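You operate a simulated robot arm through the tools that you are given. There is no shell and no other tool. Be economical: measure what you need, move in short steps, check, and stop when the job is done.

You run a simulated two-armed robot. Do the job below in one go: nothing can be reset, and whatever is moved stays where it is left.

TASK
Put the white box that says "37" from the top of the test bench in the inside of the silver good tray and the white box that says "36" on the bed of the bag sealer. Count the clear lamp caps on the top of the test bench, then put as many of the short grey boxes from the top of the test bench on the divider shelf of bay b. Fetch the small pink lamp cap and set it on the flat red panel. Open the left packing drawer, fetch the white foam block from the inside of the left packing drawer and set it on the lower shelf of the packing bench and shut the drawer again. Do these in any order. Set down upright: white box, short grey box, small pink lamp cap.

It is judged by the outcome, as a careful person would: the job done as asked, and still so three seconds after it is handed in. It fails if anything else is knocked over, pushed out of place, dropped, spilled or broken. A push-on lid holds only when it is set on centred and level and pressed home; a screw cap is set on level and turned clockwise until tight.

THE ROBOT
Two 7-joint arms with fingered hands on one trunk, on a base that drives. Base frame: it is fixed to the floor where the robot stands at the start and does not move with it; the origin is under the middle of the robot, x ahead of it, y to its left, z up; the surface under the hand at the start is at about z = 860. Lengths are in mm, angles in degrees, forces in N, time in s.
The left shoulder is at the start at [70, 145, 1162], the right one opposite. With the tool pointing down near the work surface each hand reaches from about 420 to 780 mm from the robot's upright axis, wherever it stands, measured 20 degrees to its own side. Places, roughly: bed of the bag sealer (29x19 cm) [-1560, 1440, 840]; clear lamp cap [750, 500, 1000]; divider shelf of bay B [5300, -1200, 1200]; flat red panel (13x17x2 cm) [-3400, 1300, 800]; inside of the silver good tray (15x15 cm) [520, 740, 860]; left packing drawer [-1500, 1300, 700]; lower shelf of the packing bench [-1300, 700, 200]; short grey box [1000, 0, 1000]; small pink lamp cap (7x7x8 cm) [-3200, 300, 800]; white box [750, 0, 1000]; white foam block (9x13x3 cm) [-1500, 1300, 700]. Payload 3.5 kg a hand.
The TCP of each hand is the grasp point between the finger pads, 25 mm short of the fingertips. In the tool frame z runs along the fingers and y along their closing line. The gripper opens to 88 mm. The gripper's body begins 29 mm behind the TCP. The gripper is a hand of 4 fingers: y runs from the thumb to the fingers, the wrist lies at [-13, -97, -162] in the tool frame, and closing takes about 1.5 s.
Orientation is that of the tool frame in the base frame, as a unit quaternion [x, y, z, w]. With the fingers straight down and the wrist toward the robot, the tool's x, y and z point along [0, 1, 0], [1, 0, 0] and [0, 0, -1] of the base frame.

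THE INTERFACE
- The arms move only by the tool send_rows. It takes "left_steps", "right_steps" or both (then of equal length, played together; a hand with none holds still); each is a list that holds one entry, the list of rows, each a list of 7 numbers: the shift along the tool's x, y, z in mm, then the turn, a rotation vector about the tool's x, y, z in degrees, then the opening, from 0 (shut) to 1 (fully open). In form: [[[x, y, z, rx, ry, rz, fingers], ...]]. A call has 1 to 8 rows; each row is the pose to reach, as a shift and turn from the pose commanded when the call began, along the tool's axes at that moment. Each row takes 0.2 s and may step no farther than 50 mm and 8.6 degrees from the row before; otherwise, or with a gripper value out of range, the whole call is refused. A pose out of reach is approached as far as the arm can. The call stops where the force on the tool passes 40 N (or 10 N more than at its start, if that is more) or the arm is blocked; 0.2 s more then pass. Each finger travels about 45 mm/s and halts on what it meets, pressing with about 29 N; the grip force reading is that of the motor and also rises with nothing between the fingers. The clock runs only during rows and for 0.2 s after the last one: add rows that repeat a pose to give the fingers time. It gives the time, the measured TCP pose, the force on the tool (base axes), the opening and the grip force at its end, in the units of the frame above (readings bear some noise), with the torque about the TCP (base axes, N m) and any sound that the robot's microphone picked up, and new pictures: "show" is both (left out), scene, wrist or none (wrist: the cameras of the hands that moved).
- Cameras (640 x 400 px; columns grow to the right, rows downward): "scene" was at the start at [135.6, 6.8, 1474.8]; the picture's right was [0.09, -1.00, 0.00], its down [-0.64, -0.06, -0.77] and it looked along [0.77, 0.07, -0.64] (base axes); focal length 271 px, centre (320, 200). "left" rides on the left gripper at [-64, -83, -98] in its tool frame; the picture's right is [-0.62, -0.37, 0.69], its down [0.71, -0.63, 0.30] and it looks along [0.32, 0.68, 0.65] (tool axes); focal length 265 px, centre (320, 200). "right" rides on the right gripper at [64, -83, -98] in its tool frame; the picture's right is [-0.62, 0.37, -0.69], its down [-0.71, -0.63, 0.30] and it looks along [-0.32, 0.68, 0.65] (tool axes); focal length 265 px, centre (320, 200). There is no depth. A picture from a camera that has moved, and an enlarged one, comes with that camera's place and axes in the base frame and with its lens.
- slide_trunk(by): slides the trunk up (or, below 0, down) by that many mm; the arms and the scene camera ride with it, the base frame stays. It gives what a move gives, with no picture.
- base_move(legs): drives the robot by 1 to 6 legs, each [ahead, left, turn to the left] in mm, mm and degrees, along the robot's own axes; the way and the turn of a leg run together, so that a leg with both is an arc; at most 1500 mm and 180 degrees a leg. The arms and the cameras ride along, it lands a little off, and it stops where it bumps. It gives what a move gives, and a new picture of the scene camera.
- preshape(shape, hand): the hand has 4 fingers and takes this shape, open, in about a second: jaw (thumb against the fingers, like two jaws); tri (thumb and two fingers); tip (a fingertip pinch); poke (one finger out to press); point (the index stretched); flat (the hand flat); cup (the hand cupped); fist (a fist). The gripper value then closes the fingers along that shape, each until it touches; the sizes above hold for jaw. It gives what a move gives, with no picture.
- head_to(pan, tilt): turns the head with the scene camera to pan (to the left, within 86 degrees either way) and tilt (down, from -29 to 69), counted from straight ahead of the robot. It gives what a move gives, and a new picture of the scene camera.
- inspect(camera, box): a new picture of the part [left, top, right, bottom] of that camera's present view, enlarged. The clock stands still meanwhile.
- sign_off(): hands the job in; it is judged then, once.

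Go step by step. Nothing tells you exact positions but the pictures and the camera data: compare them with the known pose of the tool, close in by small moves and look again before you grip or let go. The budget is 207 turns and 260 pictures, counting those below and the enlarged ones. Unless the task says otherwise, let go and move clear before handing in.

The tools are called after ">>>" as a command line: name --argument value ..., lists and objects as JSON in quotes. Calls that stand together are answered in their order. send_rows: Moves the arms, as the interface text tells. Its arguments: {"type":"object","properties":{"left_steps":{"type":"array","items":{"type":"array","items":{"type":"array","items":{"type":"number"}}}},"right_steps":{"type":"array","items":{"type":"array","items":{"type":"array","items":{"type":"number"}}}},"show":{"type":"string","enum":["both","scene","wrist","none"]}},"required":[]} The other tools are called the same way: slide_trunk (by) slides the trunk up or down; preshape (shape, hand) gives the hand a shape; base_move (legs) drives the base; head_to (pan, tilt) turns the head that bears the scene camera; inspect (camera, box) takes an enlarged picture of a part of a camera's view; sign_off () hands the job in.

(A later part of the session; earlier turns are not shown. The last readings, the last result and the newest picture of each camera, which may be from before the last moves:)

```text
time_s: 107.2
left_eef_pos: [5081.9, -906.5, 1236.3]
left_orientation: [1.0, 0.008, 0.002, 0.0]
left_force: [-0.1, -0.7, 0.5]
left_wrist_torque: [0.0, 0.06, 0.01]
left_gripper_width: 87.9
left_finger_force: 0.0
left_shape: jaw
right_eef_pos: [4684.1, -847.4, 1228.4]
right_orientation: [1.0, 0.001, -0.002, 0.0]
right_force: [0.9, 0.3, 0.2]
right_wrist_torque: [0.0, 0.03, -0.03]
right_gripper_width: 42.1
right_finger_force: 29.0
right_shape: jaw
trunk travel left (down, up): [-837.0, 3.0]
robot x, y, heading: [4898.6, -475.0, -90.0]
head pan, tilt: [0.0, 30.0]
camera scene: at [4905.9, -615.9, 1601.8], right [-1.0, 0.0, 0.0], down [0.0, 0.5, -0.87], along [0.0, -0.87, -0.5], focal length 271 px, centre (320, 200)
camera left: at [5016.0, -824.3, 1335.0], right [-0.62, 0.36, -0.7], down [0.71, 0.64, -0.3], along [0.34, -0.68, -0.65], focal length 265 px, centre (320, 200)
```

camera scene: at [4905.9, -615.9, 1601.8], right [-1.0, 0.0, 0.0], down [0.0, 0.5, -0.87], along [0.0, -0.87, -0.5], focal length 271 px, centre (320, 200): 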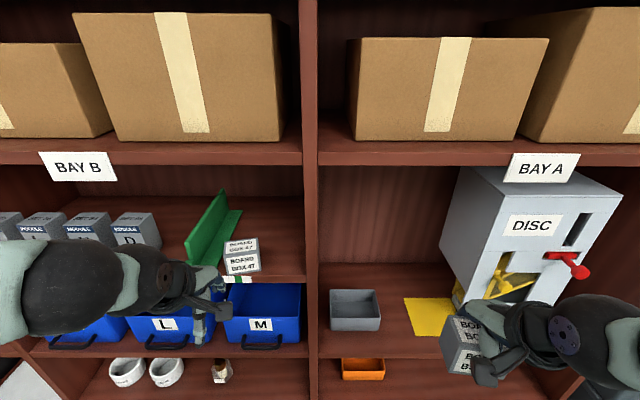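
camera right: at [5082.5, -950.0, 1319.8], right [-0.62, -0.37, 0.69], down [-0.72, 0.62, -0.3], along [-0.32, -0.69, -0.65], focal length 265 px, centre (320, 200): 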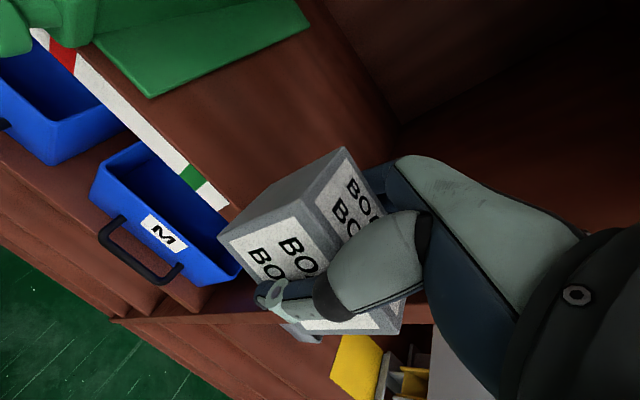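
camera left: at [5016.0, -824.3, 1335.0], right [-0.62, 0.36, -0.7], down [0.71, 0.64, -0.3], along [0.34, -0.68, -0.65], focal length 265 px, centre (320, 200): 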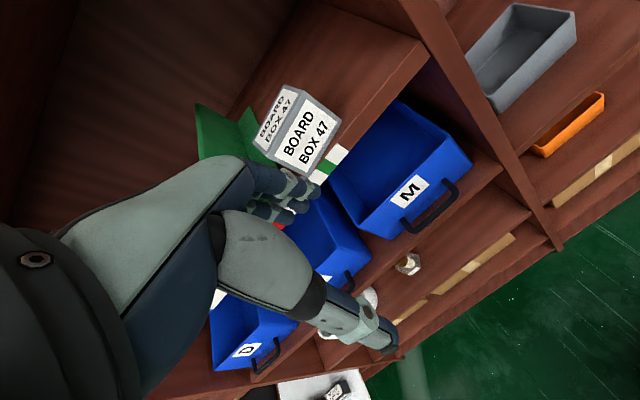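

Box 47 stands right. Now shift the base left so the right arm can reach in from a better angle.

>>> base_move --legs '[[0, 390, 0]]'

```text
time_s: 109.7
left_eef_pos: [5466.2, -910.0, 1235.3]
left_orientation: [1.0, 0.005, 0.004, -0.001]
left_force: [0.0, 0.7, 0.0]
left_wrist_torque: [0.0, -0.04, -0.02]
left_gripper_width: 87.9
left_finger_force: 0.0
left_shape: jaw
right_eef_pos: [5066.9, -847.5, 1226.8]
right_orientation: [1.0, -0.002, 0.002, -0.002]
right_force: [-0.8, 0.4, -1.8]
right_wrist_torque: [-0.01, -0.01, 0.0]
right_gripper_width: 42.1
right_finger_force: 28.9
right_shape: jaw
trunk travel left (down, up): [-837.0, 3.0]
robot x, y, heading: [5294.3, -474.5, -90.2]
head pan, tilt: [0.0, 30.0]
camera scene: at [5289.9, -618.2, 1601.7], right [-1.0, 0.01, 0.0], down [0.0, 0.5, -0.87], along [0.0, -0.87, -0.5], focal length 271 px, centre (320, 200)
```

scene: 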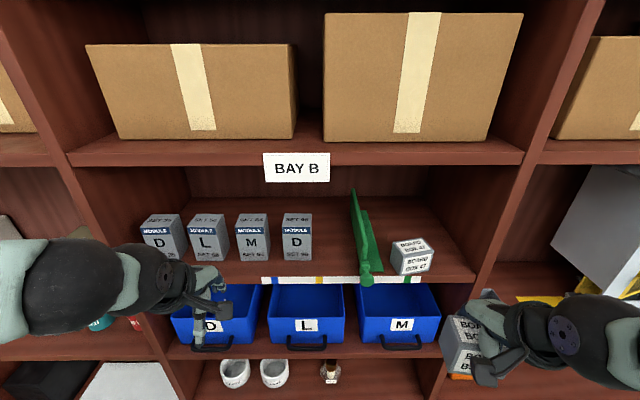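

>>> send_rows --right_steps '[[[-37, 20, 5, 0, 0, 0, 0], [-74, 45, 10, 0, 0, 0, 0], [-74, 90, 15, 0, 0, 0, 0], [-74, 135, 15, 0, 0, 0, 0], [-74, 170, 15, 0, 0, 0, 0], [-74, 170, 15, 0, 0, 0, 0]]]' --show "both"

```text
time_s: 111.1
left_eef_pos: [5468.4, -909.3, 1235.1]
left_orientation: [1.0, 0.005, 0.003, 0.0]
left_force: [-0.2, -0.2, 0.2]
left_wrist_torque: [0.02, 0.0, -0.02]
left_gripper_width: 88.3
left_finger_force: 0.1
left_shape: jaw
right_eef_pos: [4993.9, -1018.4, 1213.7]
right_orientation: [1.0, -0.001, 0.0, -0.001]
right_force: [-0.5, 0.1, -1.8]
right_wrist_torque: [0.0, 0.02, 0.03]
right_gripper_width: 42.3
right_finger_force: 29.0
right_shape: jaw
trunk travel left (down, up): [-837.0, 3.0]
robot x, y, heading: [5289.7, -479.8, -90.5]
head pan, tilt: [0.0, 30.0]
camera scene: at [5292.4, -617.3, 1601.8], right [-1.0, 0.01, 0.0], down [0.0, 0.5, -0.87], along [-0.01, -0.87, -0.5], focal length 271 px, centre (320, 200)
camera right: at [5058.4, -934.9, 1311.9], right [-0.62, -0.37, 0.69], down [-0.71, 0.63, -0.3], along [-0.33, -0.68, -0.66], focal length 265 px, centre (320, 200)
```

scene: 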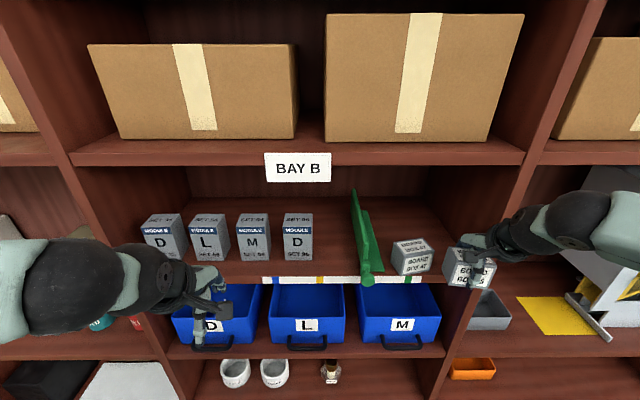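
right: 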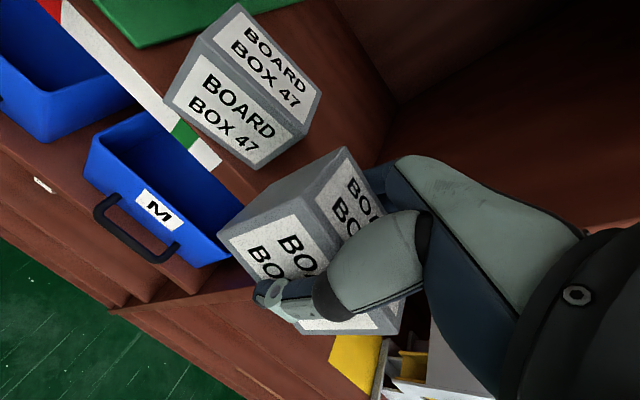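

>>> send_rows --right_steps '[[[0, 25, 0, 0, 0, 0, 0], [0, 45, 0, 0, 0, 0, 0], [0, 60, 0, 0, 0, 0, 0], [0, 75, 0, 0, 0, 0, 0], [0, 86, 0, 0, 0, 0, 0], [0, 86, 0, 0, 0, 0, 0]]]' --show "both"

```text
time_s: 112.5
left_eef_pos: [5468.4, -910.3, 1235.2]
left_orientation: [1.0, 0.005, 0.004, -0.001]
left_force: [-0.3, -0.2, 1.0]
left_wrist_torque: [-0.01, 0.01, -0.01]
left_gripper_width: 87.8
left_finger_force: 0.1
left_shape: jaw
right_eef_pos: [4994.2, -1103.6, 1212.4]
right_orientation: [1.0, -0.002, 0.001, -0.002]
right_force: [-0.1, -0.2, -1.2]
right_wrist_torque: [0.0, 0.03, 0.0]
right_gripper_width: 41.9
right_finger_force: 28.7
right_shape: jaw
trunk travel left (down, up): [-837.0, 3.0]
robot x, y, heading: [5291.5, -477.2, -90.2]
head pan, tilt: [0.0, 30.0]
camera scene: at [5292.4, -617.6, 1601.8], right [-1.0, 0.01, 0.0], down [0.0, 0.5, -0.87], along [-0.01, -0.87, -0.5], focal length 271 px, centre (320, 200)
camera right: at [5059.1, -1019.7, 1310.5], right [-0.62, -0.37, 0.69], down [-0.71, 0.63, -0.3], along [-0.33, -0.68, -0.66], focal length 265 px, centre (320, 200)
```

scene: 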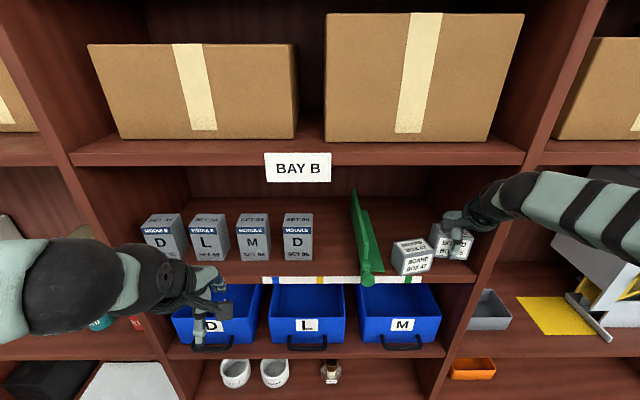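
right: 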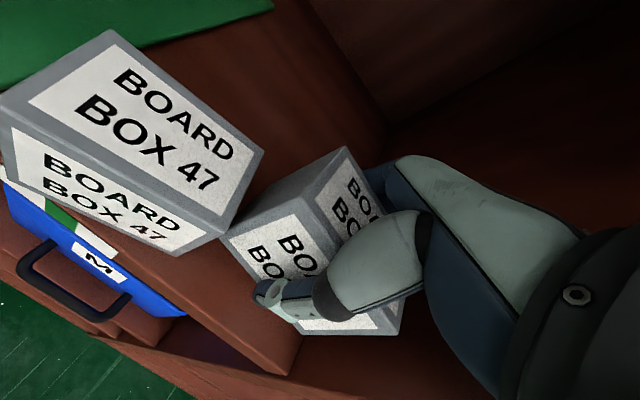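

>>> inspect --camera "right" --box '[60, 180, 380, 400]'

```text
1.82 times, centred on (220, 290) of right
camera zoom: at [5059.1, -1019.7, 1310.5], right [-0.62, -0.37, 0.69], down [-0.71, 0.63, -0.3], along [-0.33, -0.68, -0.66], focal length 483 px, centre (502, 36)
```

zoom: 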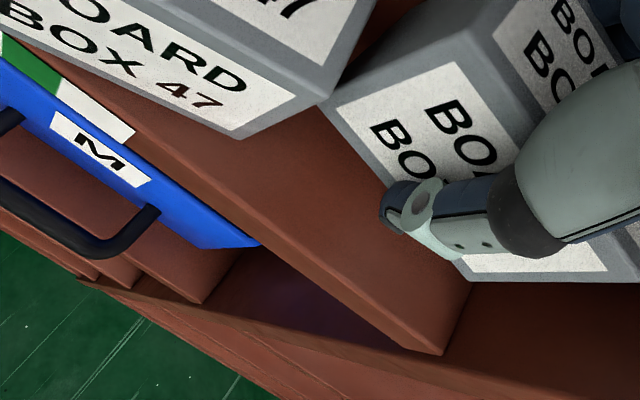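

>>> send_rows --right_steps '[[[0, 8, 0, 0, 0, 0, 0], [0, 15, 0, 0, 0, 0, 0], [0, 15, 12, 0, 0, 0, 0], [0, 15, 22, 0, 0, 0, 0], [0, 15, 28, 0, 0, 0, 0]]]' --show "wrist"

```text
time_s: 113.7
left_eef_pos: [5468.3, -911.0, 1235.5]
left_orientation: [1.0, 0.005, 0.003, -0.001]
left_force: [0.4, 0.2, 0.0]
left_wrist_torque: [-0.02, -0.02, 0.0]
left_gripper_width: 88.0
left_finger_force: 0.0
left_shape: jaw
right_eef_pos: [4994.4, -1118.7, 1182.7]
right_orientation: [1.0, -0.001, 0.0, -0.002]
right_force: [0.9, 0.2, -0.7]
right_wrist_torque: [0.0, 0.04, 0.01]
right_gripper_width: 42.2
right_finger_force: 28.7
right_shape: jaw
trunk travel left (down, up): [-837.0, 3.0]
robot x, y, heading: [5295.9, -474.4, -90.3]
head pan, tilt: [0.0, 30.0]
camera right: at [5058.9, -1035.4, 1281.0], right [-0.62, -0.37, 0.69], down [-0.71, 0.63, -0.3], along [-0.33, -0.68, -0.66], focal length 265 px, centre (320, 200)
```

right: 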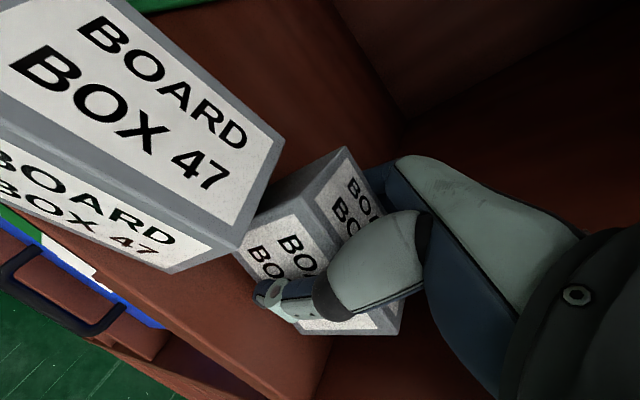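

>>> send_rows --right_steps '[[[0, 0, 3, 0, 0, 0, 0], [0, 0, 6, 0, 0, 0, 0], [0, 0, 8, 0, 0, 0, 0], [0, 0, 8, 0, 0, 0, 0]]]' --show "none"

```text
time_s: 114.7
left_eef_pos: [5469.8, -907.5, 1236.1]
left_orientation: [1.0, 0.006, 0.002, 0.0]
left_force: [0.6, 0.2, -0.6]
left_wrist_torque: [-0.04, -0.03, 0.01]
left_gripper_width: 88.3
left_finger_force: 0.0
left_shape: jaw
right_eef_pos: [4995.5, -1117.9, 1179.7]
right_orientation: [1.0, -0.002, -0.001, 0.003]
right_force: [-1.3, -2.7, 17.3]
right_wrist_torque: [-0.43, 0.34, 0.03]
right_gripper_width: 41.4
right_finger_force: 29.2
right_shape: jaw
trunk travel left (down, up): [-837.0, 3.0]
robot x, y, heading: [5291.5, -474.9, -90.5]
head pan, tilt: [0.0, 30.0]
```

Contact at the same height as before; release and back out.

>>> send_rows --right_steps '[[[0, 0, -4, 0, 0, 0, 0], [0, 0, -4, 0, 0, 0, 0.5], [0, 0, -4, 0, 0, 0, 1], [0, 0, -4, 0, 0, 0, 1], [0, 0, -4, 0, 0, 0, 1], [0, 0, -4, 0, 0, 0, 1], [0, 0, -4, 0, 0, 0, 1]]]' --show "wrist"

>>> send_rows --right_steps '[[[0, 0, -20, 0, 0, 0, 1], [0, 0, -40, 0, 0, 0, 1], [0, 0, -56, 0, 0, 0, 1], [0, -40, -56, 0, 0, 0, 1], [0, -85, -56, 0, 0, 0, 1], [0, -130, -56, 0, 0, 0, 1], [0, -175, -56, 0, 0, 0, 1], [0, -215, -56, 0, 0, 0, 1]]]' --show "scene"

```text
time_s: 116.3
left_eef_pos: [5466.8, -910.6, 1235.5]
left_orientation: [1.0, 0.005, 0.004, -0.001]
left_force: [0.5, 0.0, -0.5]
left_wrist_torque: [0.01, -0.02, 0.0]
left_gripper_width: 88.0
left_finger_force: 0.1
left_shape: jaw
right_eef_pos: [4994.2, -1120.5, 1178.5]
right_orientation: [1.0, -0.003, 0.0, -0.002]
right_force: [1.3, 0.8, -0.8]
right_wrist_torque: [0.01, -0.03, -0.03]
right_gripper_width: 88.1
right_finger_force: 0.1
right_shape: jaw
trunk travel left (down, up): [-837.0, 3.0]
robot x, y, heading: [5294.8, -472.6, -90.1]
head pan, tilt: [0.0, 30.0]
camera right: at [5058.8, -1036.2, 1277.9], right [-0.62, -0.37, 0.69], down [-0.71, 0.63, -0.3], along [-0.33, -0.68, -0.66], focal length 265 px, centre (320, 200)
```

right: 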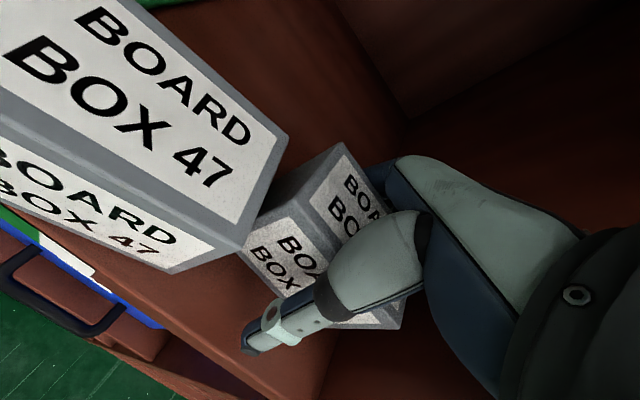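

```text
time_s: 118.1
left_eef_pos: [5464.6, -908.0, 1237.1]
left_orientation: [1.0, 0.004, 0.005, 0.0]
left_force: [-0.6, 0.7, 0.5]
left_wrist_torque: [-0.04, -0.05, 0.0]
left_gripper_width: 88.0
left_finger_force: 0.1
left_shape: jaw
right_eef_pos: [4993.7, -901.3, 1236.0]
right_orientation: [1.0, 0.0, 0.001, 0.001]
right_force: [-0.3, -0.2, 0.5]
right_wrist_torque: [-0.04, 0.0, 0.04]
right_gripper_width: 87.9
right_finger_force: 0.1
right_shape: jaw
trunk travel left (down, up): [-837.0, 3.0]
robot x, y, heading: [5292.9, -474.9, -90.4]
head pan, tilt: [0.0, 30.0]
camera scene: at [5287.0, -616.0, 1602.0], right [-1.0, 0.01, 0.0], down [0.01, 0.5, -0.87], along [0.0, -0.87, -0.5], focal length 271 px, centre (320, 200)
```

scene: 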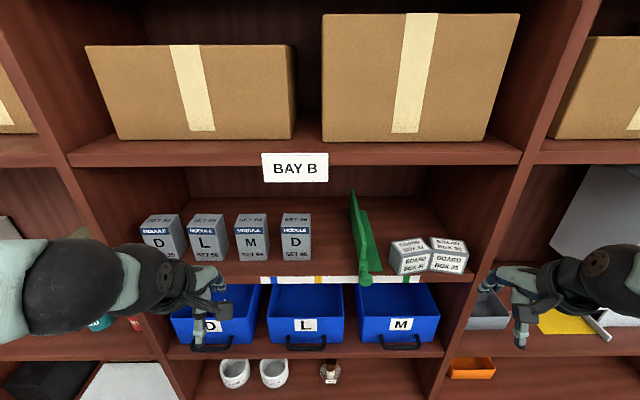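

Both grey boxes stand on the shelf. Now back off, turn around and drive back toward the rear of the test bench for box 37.

>>> base_move --legs '[[-130, 0, 0], [0, 0, -89.6], [1450, 25, 0], [1450, 25, 0], [560, 0, 0]]'

>>> head_to --pan 20 --tilt 35

```text
time_s: 139.5
left_eef_pos: [1426.8, -801.8, 1235.3]
left_orientation: [0.739, -0.674, 0.003, 0.002]
left_force: [0.5, -0.1, 0.3]
left_wrist_torque: [-0.01, -0.01, 0.03]
left_gripper_width: 88.1
left_finger_force: 0.1
left_shape: jaw
right_eef_pos: [1393.1, -330.9, 1235.6]
right_orientation: [0.735, -0.678, 0.001, 0.0]
right_force: [0.8, -0.2, 0.3]
right_wrist_torque: [-0.01, 0.0, 0.0]
right_gripper_width: 88.1
right_finger_force: 0.1
right_shape: jaw
trunk travel left (down, up): [-837.0, 3.0]
robot x, y, heading: [1843.5, -594.1, -175.6]
head pan, tilt: [0.0, 30.0]
camera scene: at [1705.1, -602.1, 1601.9], right [-0.08, 1.0, 0.0], down [0.5, 0.04, -0.87], along [-0.86, -0.07, -0.5], focal length 271 px, centre (320, 200)
```

scene: 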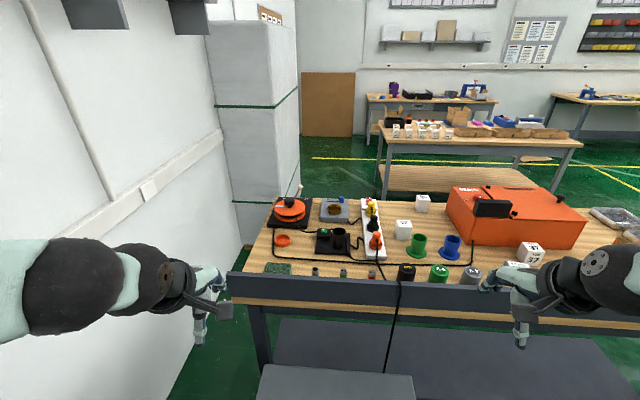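

```text
time_s: 140.4
left_eef_pos: [1425.2, -801.6, 1234.4]
left_orientation: [0.739, -0.673, 0.003, 0.001]
left_force: [-0.2, 0.3, -0.9]
left_wrist_torque: [0.0, 0.0, 0.0]
left_gripper_width: 88.1
left_finger_force: 0.1
left_shape: jaw
right_eef_pos: [1391.9, -331.2, 1234.9]
right_orientation: [0.735, -0.678, 0.0, -0.002]
right_force: [-0.1, 0.1, -0.5]
right_wrist_torque: [-0.01, 0.0, 0.0]
right_gripper_width: 88.1
right_finger_force: 0.1
right_shape: jaw
trunk travel left (down, up): [-837.0, 3.0]
robot x, y, heading: [1842.8, -592.3, -175.7]
head pan, tilt: [20.0, 35.0]
camera scene: at [1712.6, -631.7, 1593.9], right [-0.41, 0.91, 0.0], down [0.52, 0.24, -0.82], along [-0.75, -0.34, -0.57], focal length 271 px, centre (320, 200)
```

scene: 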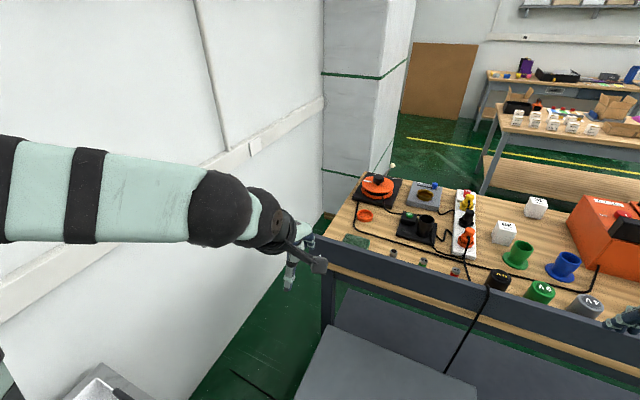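

>>> base_move --legs '[[0, -460, -4.4], [300, -470, 0]]'

>>> head_to --pan 10 --tilt 45

```text
time_s: 146.0
left_eef_pos: [1087.4, 162.8, 1235.6]
left_orientation: [0.716, -0.698, 0.003, 0.002]
left_force: [-0.2, -0.2, 0.2]
left_wrist_torque: [-0.02, 0.01, -0.03]
left_gripper_width: 87.9
left_finger_force: 0.1
left_shape: jaw
right_eef_pos: [1085.9, 633.6, 1236.8]
right_orientation: [0.712, -0.702, -0.001, 0.0]
right_force: [0.4, 0.3, -0.2]
right_wrist_torque: [0.01, -0.02, 0.01]
right_gripper_width: 87.7
right_finger_force: 0.0
right_shape: jaw
trunk travel left (down, up): [-837.0, 3.0]
robot x, y, heading: [1516.9, 347.7, -179.3]
head pan, tilt: [20.0, 35.0]
camera scene: at [1386.4, 312.7, 1594.0], right [-0.35, 0.94, 0.0], down [0.54, 0.2, -0.82], along [-0.77, -0.29, -0.57], focal length 271 px, centre (320, 200)
```

scene: 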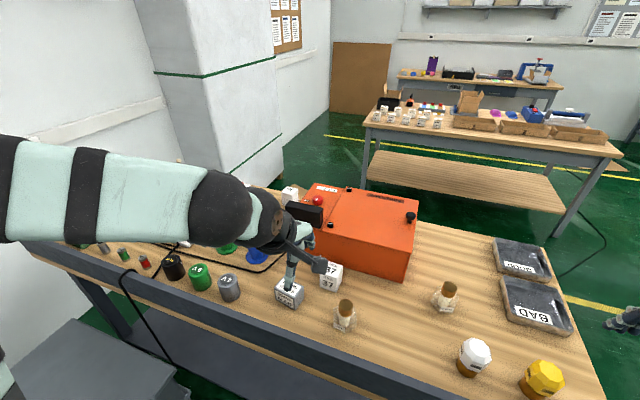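

```text
time_s: 146.7
left_eef_pos: [1087.6, 164.1, 1236.0]
left_orientation: [0.717, -0.697, 0.004, 0.002]
left_force: [0.1, 0.5, 0.0]
left_wrist_torque: [0.0, 0.02, -0.01]
left_gripper_width: 88.2
left_finger_force: 0.0
left_shape: jaw
right_eef_pos: [1085.0, 634.1, 1235.7]
right_orientation: [0.712, -0.702, 0.001, -0.001]
right_force: [0.5, 0.3, -0.8]
right_wrist_torque: [-0.01, 0.03, -0.01]
right_gripper_width: 88.1
right_finger_force: 0.1
right_shape: jaw
trunk travel left (down, up): [-837.0, 3.0]
robot x, y, heading: [1517.3, 346.8, -179.2]
head pan, tilt: [10.0, 45.0]
camera scene: at [1387.8, 330.3, 1579.1], right [-0.18, 0.98, 0.0], down [0.69, 0.13, -0.71], along [-0.7, -0.13, -0.71], focal length 271 px, centre (320, 200)
```

scene: 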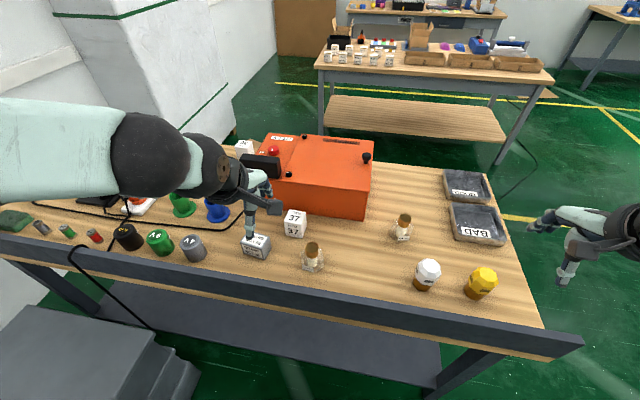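

Rear view confirms exactly two clear caps. Zooming on box 37.

>>> inspect --camera "scene" --box '[230, 180, 350, 280]'

```text
4.00 times, centred on (290, 230) of scene
camera zoom: at [1387.8, 330.3, 1579.1], right [-0.18, 0.98, 0.0], down [0.69, 0.13, -0.71], along [-0.7, -0.13, -0.71], focal length 1083 px, centre (440, 80)
```

zoom: 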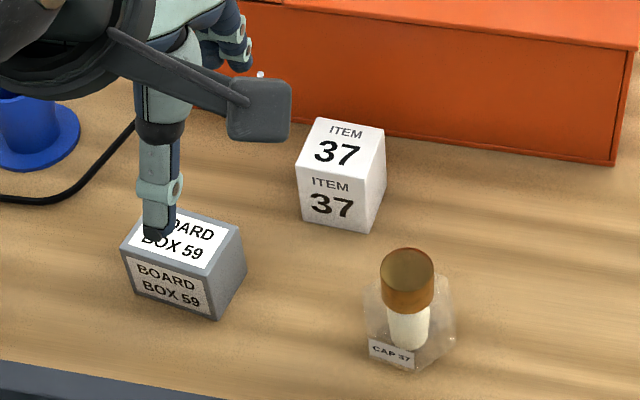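

Box 37 centre ≈ (840,142), faces aligned. Left hand moves above it.

>>> send_rows --left_steps '[[[3, 49, 0, 0, 0, 1.6, 1], [6, 98, 0, 0, 0, 1.6, 1], [9, 147, 0, 0, 0, 1.6, 1], [12, 196, 0, 0, 0, 1.6, 1], [15, 244, 0, 0, 0, 1.6, 1], [15, 247, 45, 0, 0, 1.6, 1], [15, 247, 92, 0, 0, 1.6, 1], [15, 247, 140, 0, 0, 1.6, 1]]]' --show "both"

```text
time_s: 148.5
left_eef_pos: [836.3, 143.2, 1093.9]
left_orientation: [-0.707, 0.707, -0.003, -0.001]
left_force: [0.0, -0.6, -0.5]
left_wrist_torque: [0.02, -0.01, -0.03]
left_gripper_width: 88.0
left_finger_force: 0.0
left_shape: jaw
right_eef_pos: [1082.7, 634.7, 1234.7]
right_orientation: [0.712, -0.702, 0.001, -0.001]
right_force: [0.2, -0.3, 0.0]
right_wrist_torque: [-0.02, -0.02, 0.02]
right_gripper_width: 88.0
right_finger_force: 0.0
right_shape: jaw
trunk travel left (down, up): [-837.0, 3.0]
robot x, y, heading: [1516.0, 343.4, -179.2]
head pan, tilt: [10.0, 45.0]
camera scene: at [1385.2, 330.3, 1578.9], right [-0.18, 0.98, 0.0], down [0.7, 0.13, -0.71], along [-0.69, -0.13, -0.71], focal length 271 px, centre (320, 200)
camera left: at [918.7, 207.9, 1193.8], right [0.37, 0.61, -0.7], down [0.63, -0.72, -0.3], along [-0.68, -0.33, -0.65], focal length 265 px, centre (320, 200)
```

scene: 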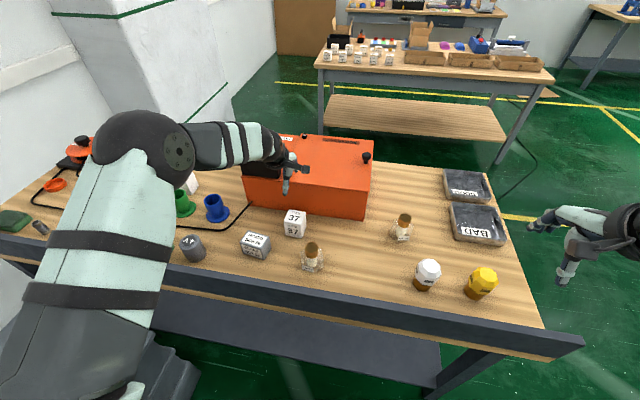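
left: 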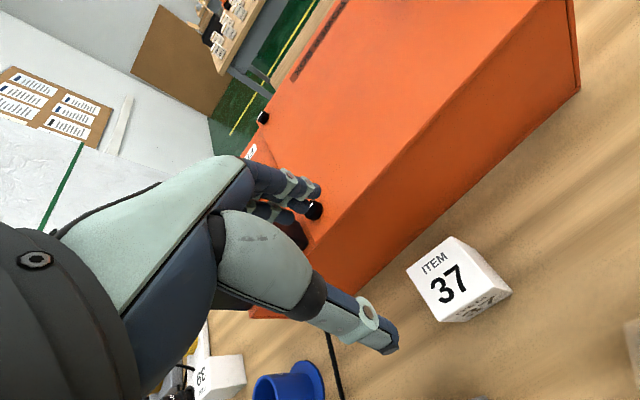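

>>> send_rows --left_steps '[[[-3, -4, 40, 0, 0, 0, 1], [-3, -4, 80, 0, 0, 0, 1], [-3, -4, 115, 0, 0, 0, 1], [-3, -4, 115, 0, 0, 0, 1]]]' --show "both"

```text
time_s: 149.5
left_eef_pos: [845.5, 145.2, 979.2]
left_orientation: [-0.706, 0.708, -0.002, -0.002]
left_force: [1.4, -0.2, 0.0]
left_wrist_torque: [-0.01, -0.01, 0.04]
left_gripper_width: 87.9
left_finger_force: 0.2
left_shape: jaw
right_eef_pos: [1085.1, 634.1, 1237.0]
right_orientation: [0.712, -0.702, 0.0, -0.001]
right_force: [0.3, 0.4, -0.4]
right_wrist_torque: [-0.01, -0.01, -0.02]
right_gripper_width: 87.9
right_finger_force: 0.1
right_shape: jaw
trunk travel left (down, up): [-837.0, 3.0]
robot x, y, heading: [1514.0, 345.7, -179.2]
head pan, tilt: [10.0, 45.0]
camera scene: at [1388.6, 330.5, 1579.2], right [-0.18, 0.98, 0.0], down [0.69, 0.13, -0.71], along [-0.7, -0.13, -0.71], focal length 271 px, centre (320, 200)
camera left: at [928.8, 209.9, 1079.5], right [0.37, 0.61, -0.7], down [0.63, -0.72, -0.3], along [-0.68, -0.33, -0.65], focal length 265 px, centre (320, 200)
```

scene: 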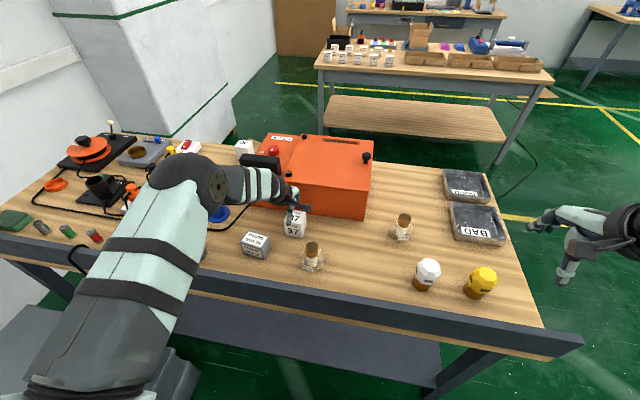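
left: 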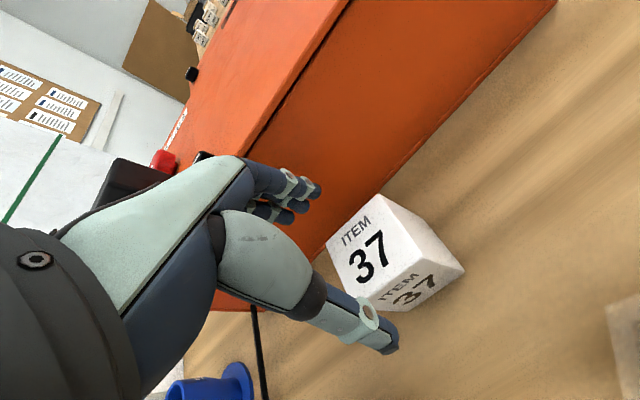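

>>> send_rows --left_steps '[[[-4, 3, 40, 0, 0, 0, 1], [-4, 3, 75, 0, 0, 0, 1], [-4, 3, 86, 0, 0, 0, 1], [-4, 3, 86, 0, 0, 0, 0], [-4, 3, 86, 0, 0, 0, 0], [-4, 3, 86, 0, 0, 0, 0], [-4, 3, 86, 0, 0, 0, 0], [-4, 3, 86, 0, 0, 0, 0]]]' --show "both"

```text
time_s: 151.3
left_eef_pos: [840.7, 148.6, 901.0]
left_orientation: [-0.707, 0.708, 0.002, -0.008]
left_force: [-5.6, -0.5, 23.5]
left_wrist_torque: [0.0, 0.54, -0.07]
left_gripper_width: 48.0
left_finger_force: 29.2
left_shape: jaw
right_eef_pos: [1088.5, 637.5, 1236.7]
right_orientation: [0.712, -0.702, 0.001, 0.001]
right_force: [-0.4, -0.4, 0.3]
right_wrist_torque: [0.01, 0.03, 0.02]
right_gripper_width: 88.2
right_finger_force: 0.0
right_shape: jaw
trunk travel left (down, up): [-837.0, 3.0]
robot x, y, heading: [1517.0, 349.3, -179.4]
head pan, tilt: [10.0, 45.0]
camera scene: at [1392.4, 332.2, 1579.6], right [-0.18, 0.98, 0.0], down [0.69, 0.13, -0.71], along [-0.7, -0.13, -0.7], focal length 271 px, centre (320, 200)
camera left: at [924.6, 213.5, 998.7], right [0.36, 0.61, -0.7], down [0.63, -0.72, -0.31], along [-0.69, -0.33, -0.64], focal length 265 px, centre (320, 200)
```

scene: 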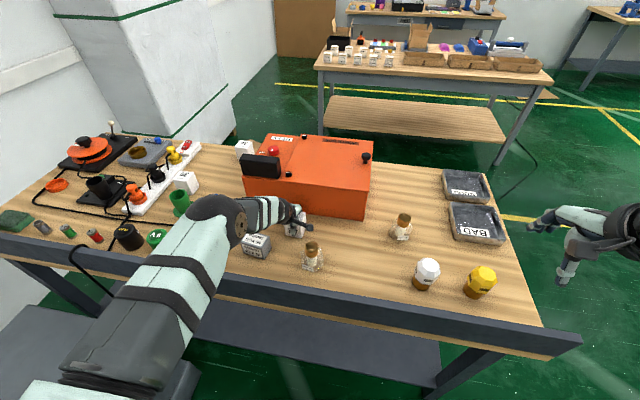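
left: 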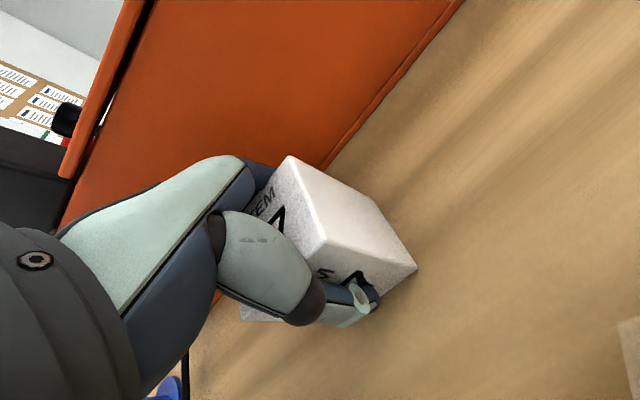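

Gripped. Lift straight up.

>>> send_rows --left_steps '[[[0, 0, -30, 0, 0, 0, 0], [0, 0, -70, 0, 0, 0, 0], [0, 0, -115, 0, 0, 0, 0], [0, 0, -160, 0, 0, 0, 0], [0, 0, -205, 0, 0, 0, 0], [0, 0, -250, 0, 0, 0, 0], [0, -40, -270, 0, 0, 0, 0], [0, -80, -270, 0, 0, 0, 0]]]' --show "both"

```text
time_s: 153.1
left_eef_pos: [924.2, 151.0, 1163.6]
left_orientation: [-0.707, 0.708, -0.003, -0.003]
left_force: [-0.1, -0.1, -0.7]
left_wrist_torque: [-0.01, -0.01, 0.04]
left_gripper_width: 46.6
left_finger_force: 29.1
left_shape: jaw
right_eef_pos: [1087.5, 635.1, 1237.0]
right_orientation: [0.713, -0.702, 0.0, -0.001]
right_force: [0.1, 0.4, -0.1]
right_wrist_torque: [0.03, 0.03, -0.01]
right_gripper_width: 88.2
right_finger_force: 0.0
right_shape: jaw
trunk travel left (down, up): [-837.0, 3.0]
robot x, y, heading: [1512.9, 346.6, -179.6]
head pan, tilt: [10.0, 45.0]
camera scene: at [1390.9, 330.2, 1579.4], right [-0.18, 0.98, 0.0], down [0.69, 0.13, -0.71], along [-0.7, -0.13, -0.71], focal length 271 px, centre (320, 200)
camera left: at [1007.7, 215.2, 1263.5], right [0.37, 0.61, -0.7], down [0.63, -0.72, -0.3], along [-0.68, -0.33, -0.65], focal length 265 px, centre (320, 200)
```

scene: 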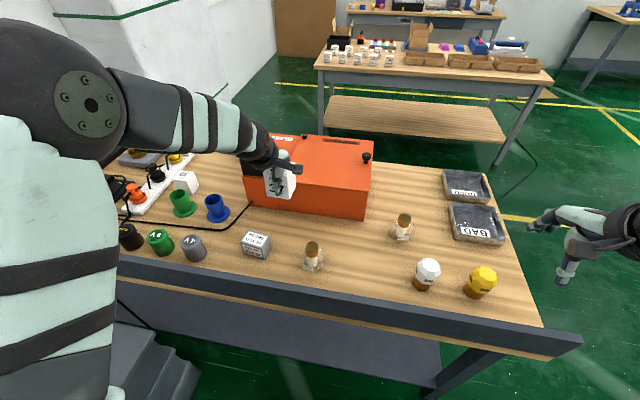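
left: 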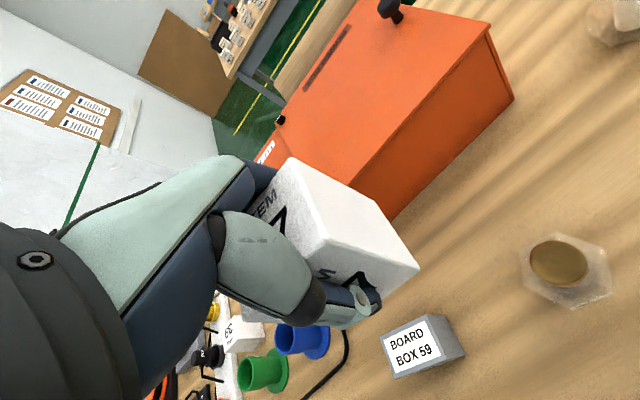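

>>> base_move --legs '[[0, -1150, 0], [1480, 0, 0], [0, 0, 179]]'

```text
time_s: 173.1
left_eef_pos: [658.0, 1682.7, 1163.6]
left_orientation: [0.726, 0.688, 0.001, -0.003]
left_force: [0.5, -0.9, -0.7]
left_wrist_torque: [0.01, 0.01, 0.01]
left_gripper_width: 45.5
left_finger_force: 29.5
left_shape: jaw
right_eef_pos: [469.7, 1206.9, 1236.4]
right_orientation: [0.722, 0.692, 0.0, 0.0]
right_force: [0.3, -0.2, 0.1]
right_wrist_torque: [0.01, -0.04, -0.02]
right_gripper_width: 87.9
right_finger_force: 0.1
right_shape: jaw
trunk travel left (down, up): [-837.0, 3.0]
robot x, y, heading: [51.2, 1518.2, -2.3]
head pan, tilt: [10.0, 45.0]
camera scene: at [184.6, 1526.9, 1579.1], right [0.13, -0.99, 0.0], down [-0.7, -0.09, -0.71], along [0.7, 0.09, -0.71], focal length 271 px, centre (320, 200)
```

scene: 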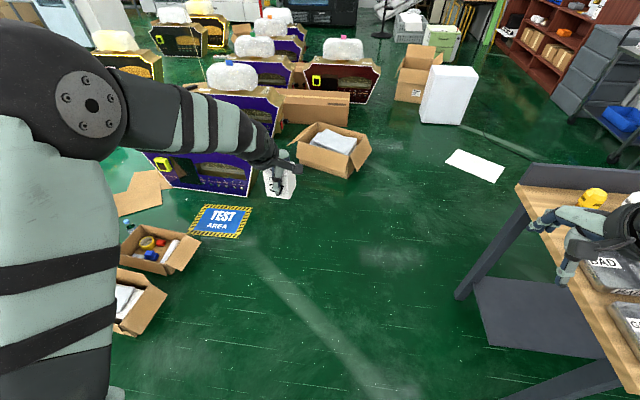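

>>> base_move --legs '[[-50, 0, 2.3], [0, -950, 0]]'

>>> head_to --pan 15 --tilt 55

```text
time_s: 178.8
left_eef_pos: [598.7, 724.2, 1162.1]
left_orientation: [0.712, 0.702, 0.002, -0.003]
left_force: [0.5, -0.4, -1.5]
left_wrist_torque: [0.02, -0.02, -0.01]
left_gripper_width: 45.5
left_finger_force: 28.9
left_shape: jaw
right_eef_pos: [428.7, 242.3, 1236.5]
right_orientation: [0.707, 0.707, -0.001, 0.0]
right_force: [0.0, -0.5, -0.1]
right_wrist_torque: [-0.01, 0.03, -0.01]
right_gripper_width: 88.0
right_finger_force: 0.1
right_shape: jaw
trunk travel left (down, up): [-837.0, 3.0]
robot x, y, heading: [1.5, 534.0, -0.2]
head pan, tilt: [10.0, 45.0]
camera scene: at [130.9, 549.6, 1579.1], right [0.17, -0.99, 0.0], down [-0.7, -0.12, -0.71], along [0.7, 0.12, -0.71], focal length 271 px, centre (320, 200)
```

scene: 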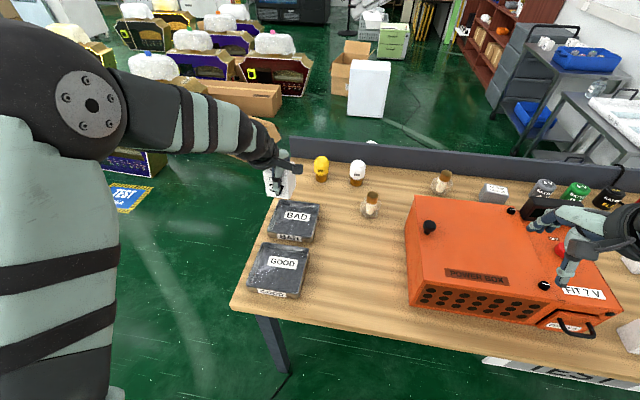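

```text
time_s: 179.5
left_eef_pos: [598.0, 725.0, 1162.6]
left_orientation: [0.712, 0.702, 0.002, -0.003]
left_force: [-0.8, 0.3, -1.0]
left_wrist_torque: [-0.03, 0.0, -0.02]
left_gripper_width: 45.6
left_finger_force: 29.0
left_shape: jaw
right_eef_pos: [428.7, 239.4, 1236.1]
right_orientation: [0.707, 0.707, -0.001, 0.0]
right_force: [-0.4, -0.3, -0.5]
right_wrist_torque: [0.03, 0.03, -0.01]
right_gripper_width: 88.0
right_finger_force: 0.0
right_shape: jaw
trunk travel left (down, up): [-837.0, 3.0]
robot x, y, heading: [2.5, 537.4, -0.4]
head pan, tilt: [15.0, 55.0]
camera scene: at [120.5, 553.0, 1565.7], right [0.26, -0.97, 0.0], down [-0.79, -0.21, -0.57], along [0.55, 0.15, -0.82], focal length 271 px, centre (320, 200)
```

scene: 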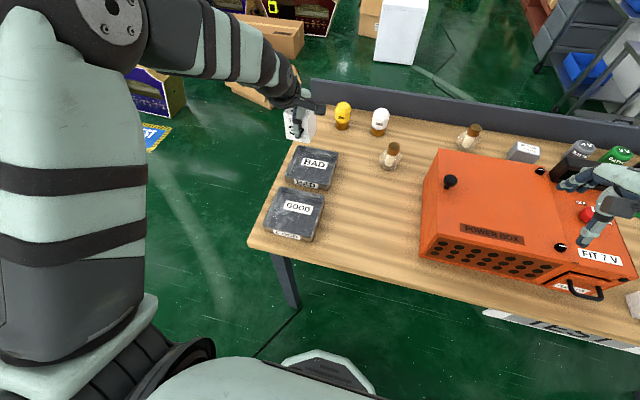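

>>> inspect --camera "scene" --box '[250, 130, 370, 260]'

```text
3.08 times, centred on (310, 195) of scene
camera zoom: at [120.5, 553.0, 1565.7], right [0.26, -0.97, 0.0], down [-0.79, -0.21, -0.57], along [0.55, 0.15, -0.82], focal length 833 px, centre (351, 215)
```

zoom: 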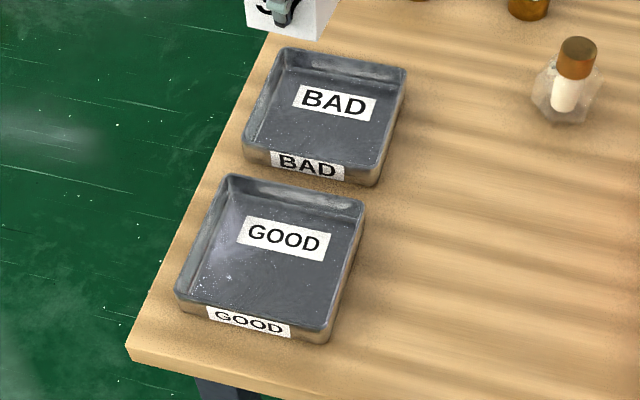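

Tray centre ≈ (526,736), aligned. Move over and lower.

>>> send_rows --left_steps '[[[6, -36, 0, 0, 0, 0, 0], [13, -72, 0, 0, 0, 0, 0], [13, -72, 45, 0, 0, 0, 0], [13, -72, 90, 0, 0, 0, 0], [13, -72, 135, 0, 0, 0, 0], [13, -72, 180, 0, 0, 0, 0], [13, -72, 200, 0, 0, 0, 0], [13, -72, 200, 0, 0, 0, 0]]]' --show "both"

```text
time_s: 181.3
left_eef_pos: [526.7, 738.3, 963.8]
left_orientation: [0.713, 0.701, 0.003, -0.002]
left_force: [-1.1, 0.8, -0.6]
left_wrist_torque: [0.01, 0.01, 0.0]
left_gripper_width: 45.4
left_finger_force: 28.7
left_shape: jaw
right_eef_pos: [427.6, 241.2, 1236.5]
right_orientation: [0.707, 0.707, -0.001, 0.0]
right_force: [-0.6, 0.0, -0.1]
right_wrist_torque: [-0.01, 0.01, 0.02]
right_gripper_width: 88.2
right_finger_force: 0.1
right_shape: jaw
trunk travel left (down, up): [-837.0, 3.0]
robot x, y, heading: [0.3, 537.1, -0.0]
head pan, tilt: [15.0, 55.0]
camera scene: at [119.1, 553.0, 1565.8], right [0.26, -0.97, 0.0], down [-0.79, -0.21, -0.57], along [0.56, 0.15, -0.82], focal length 271 px, centre (320, 200)
camera left: at [441.5, 675.6, 1062.7], right [-0.38, -0.61, -0.7], down [-0.62, 0.73, -0.3], along [0.69, 0.32, -0.65], focal length 265 px, centre (320, 200)
```

scene: 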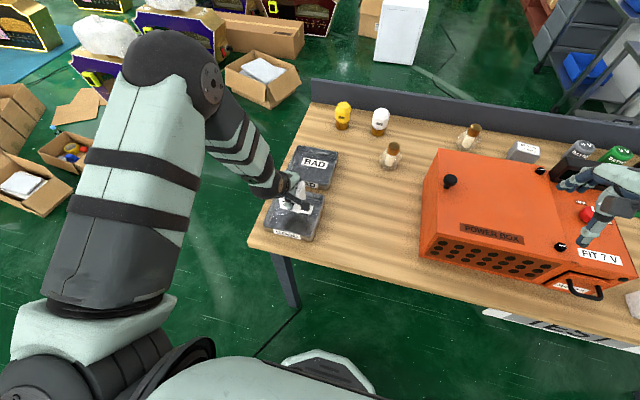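
left: 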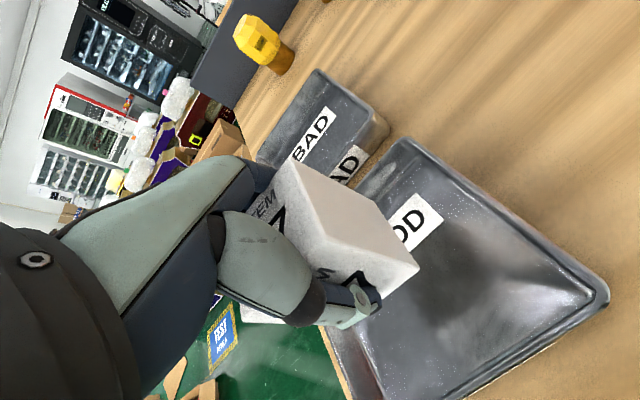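

>>> send_rows --left_steps '[[[0, 0, 20, 0, 0, 0, 0], [0, 0, 40, 0, 0, 0, 0], [0, 0, 48, 0, 0, 0, 0], [0, 0, 53, 0, 0, 0, 0], [0, 0, 57, 0, 0, 0, 0], [0, 0, 60, 0, 0, 0, 0], [0, 0, 63, 0, 0, 0, 0]]]' --show "wrist"

```text
time_s: 182.9
left_eef_pos: [525.8, 738.5, 903.0]
left_orientation: [0.712, 0.702, 0.007, 0.001]
left_force: [-1.4, 0.3, 24.5]
left_wrist_torque: [0.11, -0.57, 0.03]
left_gripper_width: 45.3
left_finger_force: 28.8
left_shape: jaw
right_eef_pos: [424.2, 240.4, 1237.9]
right_orientation: [0.707, 0.707, 0.0, 0.0]
right_force: [-0.2, -0.8, -0.3]
right_wrist_torque: [0.02, 0.0, -0.04]
right_gripper_width: 88.4
right_finger_force: 0.0
right_shape: jaw
trunk travel left (down, up): [-837.0, 3.0]
robot x, y, heading: [1.2, 537.5, -0.5]
head pan, tilt: [15.0, 55.0]
camera left: at [440.2, 675.9, 1003.1], right [-0.37, -0.61, -0.7], down [-0.62, 0.73, -0.31], along [0.69, 0.32, -0.64], focal length 265 px, centre (320, 200)
```

left: 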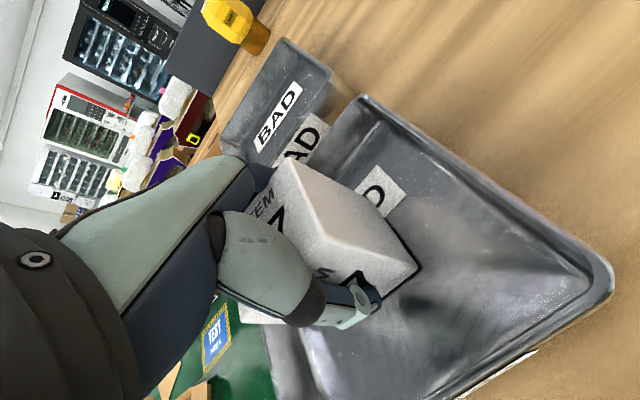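

Seated on the tray floor. Ease off, open, rise.

>>> send_rows --left_steps '[[[0, 0, -3, 0, 0, 0, 0], [0, 0, -3, 0, 0, 0, 0.4], [0, 0, -3, 0, 0, 0, 0.7], [0, 0, -3, 0, 0, 0, 0.9], [0, 0, -3, 0, 0, 0, 0.9], [0, 0, -3, 0, 0, 0, 0.9], [0, 0, -3, 0, 0, 0, 0.9]]]' --show "wrist"

>>> send_rows --left_steps '[[[0, 0, -20, 0, 0, 0, 0.9], [0, 0, -40, 0, 0, 0, 0.9], [0, 0, -80, 0, 0, 0, 0.9], [0, 0, -120, 0, 0, 0, 0.9], [0, 0, -165, 0, 0, 0, 0.9], [0, 0, -210, 0, 0, 0, 1], [0, 0, -250, 0, 0, 0, 1]]]' --show "both"

```text
time_s: 184.5
left_eef_pos: [523.8, 739.9, 902.2]
left_orientation: [0.713, 0.701, 0.002, -0.003]
left_force: [-2.8, 0.3, 9.0]
left_wrist_torque: [-0.05, -0.06, -0.04]
left_gripper_width: 78.7
left_finger_force: 0.1
left_shape: jaw
right_eef_pos: [426.4, 239.7, 1236.7]
right_orientation: [0.707, 0.707, 0.0, 0.001]
right_force: [0.3, -0.2, -0.5]
right_wrist_torque: [0.01, -0.03, -0.03]
right_gripper_width: 87.9
right_finger_force: 0.1
right_shape: jaw
trunk travel left (down, up): [-837.0, 3.0]
robot x, y, heading: [-0.4, 535.5, -0.2]
head pan, tilt: [15.0, 55.0]
camera left: at [439.5, 676.0, 1002.5], right [-0.38, -0.61, -0.7], down [-0.62, 0.73, -0.3], along [0.69, 0.32, -0.65], focal length 265 px, centre (320, 200)
```

left: 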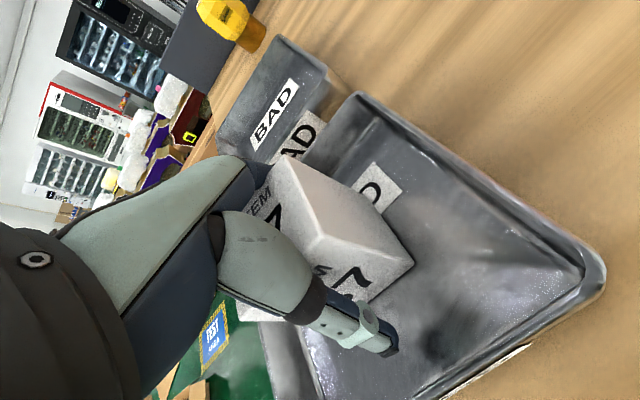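

```text
time_s: 186.1
left_eef_pos: [527.3, 739.0, 1151.7]
left_orientation: [0.712, 0.702, 0.003, -0.003]
left_force: [0.3, -0.7, -0.9]
left_wrist_torque: [0.02, -0.01, -0.02]
left_gripper_width: 87.9
left_finger_force: 0.1
left_shape: jaw
right_eef_pos: [427.4, 240.8, 1237.6]
right_orientation: [0.707, 0.707, -0.001, -0.001]
right_force: [0.4, -0.2, -0.2]
right_wrist_torque: [-0.02, -0.02, 0.02]
right_gripper_width: 87.8
right_finger_force: 0.0
right_shape: jaw
trunk travel left (down, up): [-837.0, 3.0]
robot x, y, heading: [-1.2, 536.4, -0.4]
head pan, tilt: [15.0, 55.0]
camera scene: at [118.7, 552.7, 1565.8], right [0.26, -0.97, 0.0], down [-0.79, -0.21, -0.57], along [0.56, 0.15, -0.82], focal length 271 px, centre (320, 200)
camera left: at [442.3, 675.3, 1252.5], right [-0.38, -0.61, -0.7], down [-0.62, 0.73, -0.3], along [0.69, 0.32, -0.65], focal length 265 px, centre (320, 200)
```

scene: 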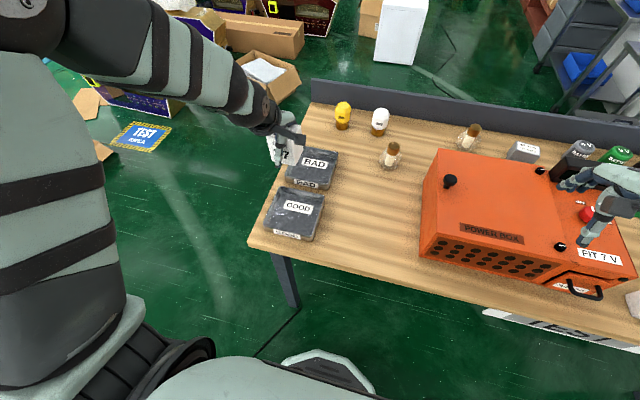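
left: 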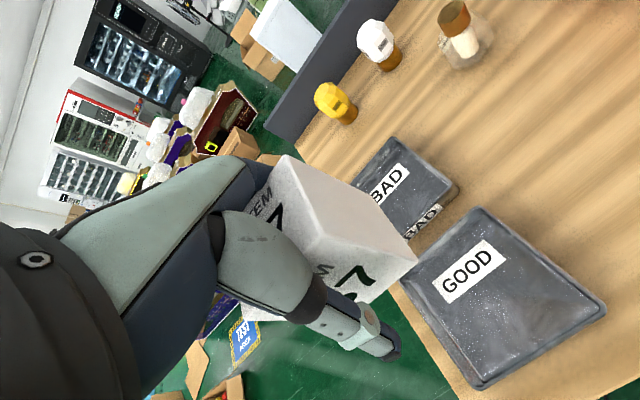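

The box came up with the open hand (wedged against the palm). I'll re-grip at once before anything falls.

>>> send_rows --left_steps '[[[0, 0, 0, 0, 0, 0, 0.6], [0, 0, 0, 0, 0, 0, 0.2], [0, 0, 0, 0, 0, 0, 0], [0, 0, 0, 0, 0, 0, 0], [0, 0, 0, 0, 0, 0, 0], [0, 0, 0, 0, 0, 0, 0]]]' --show "wrist"

```text
time_s: 187.5
left_eef_pos: [528.5, 738.5, 1152.1]
left_orientation: [0.711, 0.703, 0.001, -0.003]
left_force: [-0.6, -0.5, -0.2]
left_wrist_torque: [0.02, 0.01, 0.0]
left_gripper_width: 47.4
left_finger_force: 29.5
left_shape: jaw
right_eef_pos: [428.0, 241.1, 1237.4]
right_orientation: [0.708, 0.707, 0.0, 0.0]
right_force: [0.4, 0.0, 0.6]
right_wrist_torque: [0.01, 0.0, 0.0]
right_gripper_width: 87.8
right_finger_force: 0.2
right_shape: jaw
trunk travel left (down, up): [-837.0, 3.0]
robot x, y, heading: [-1.5, 536.3, -0.0]
head pan, tilt: [15.0, 55.0]
camera left: at [443.9, 675.7, 1251.6], right [-0.38, -0.61, -0.7], down [-0.62, 0.73, -0.3], along [0.69, 0.32, -0.65], focal length 265 px, centre (320, 200)
```

left: 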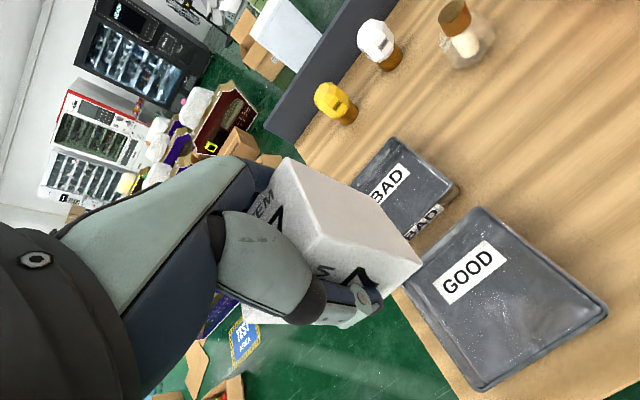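

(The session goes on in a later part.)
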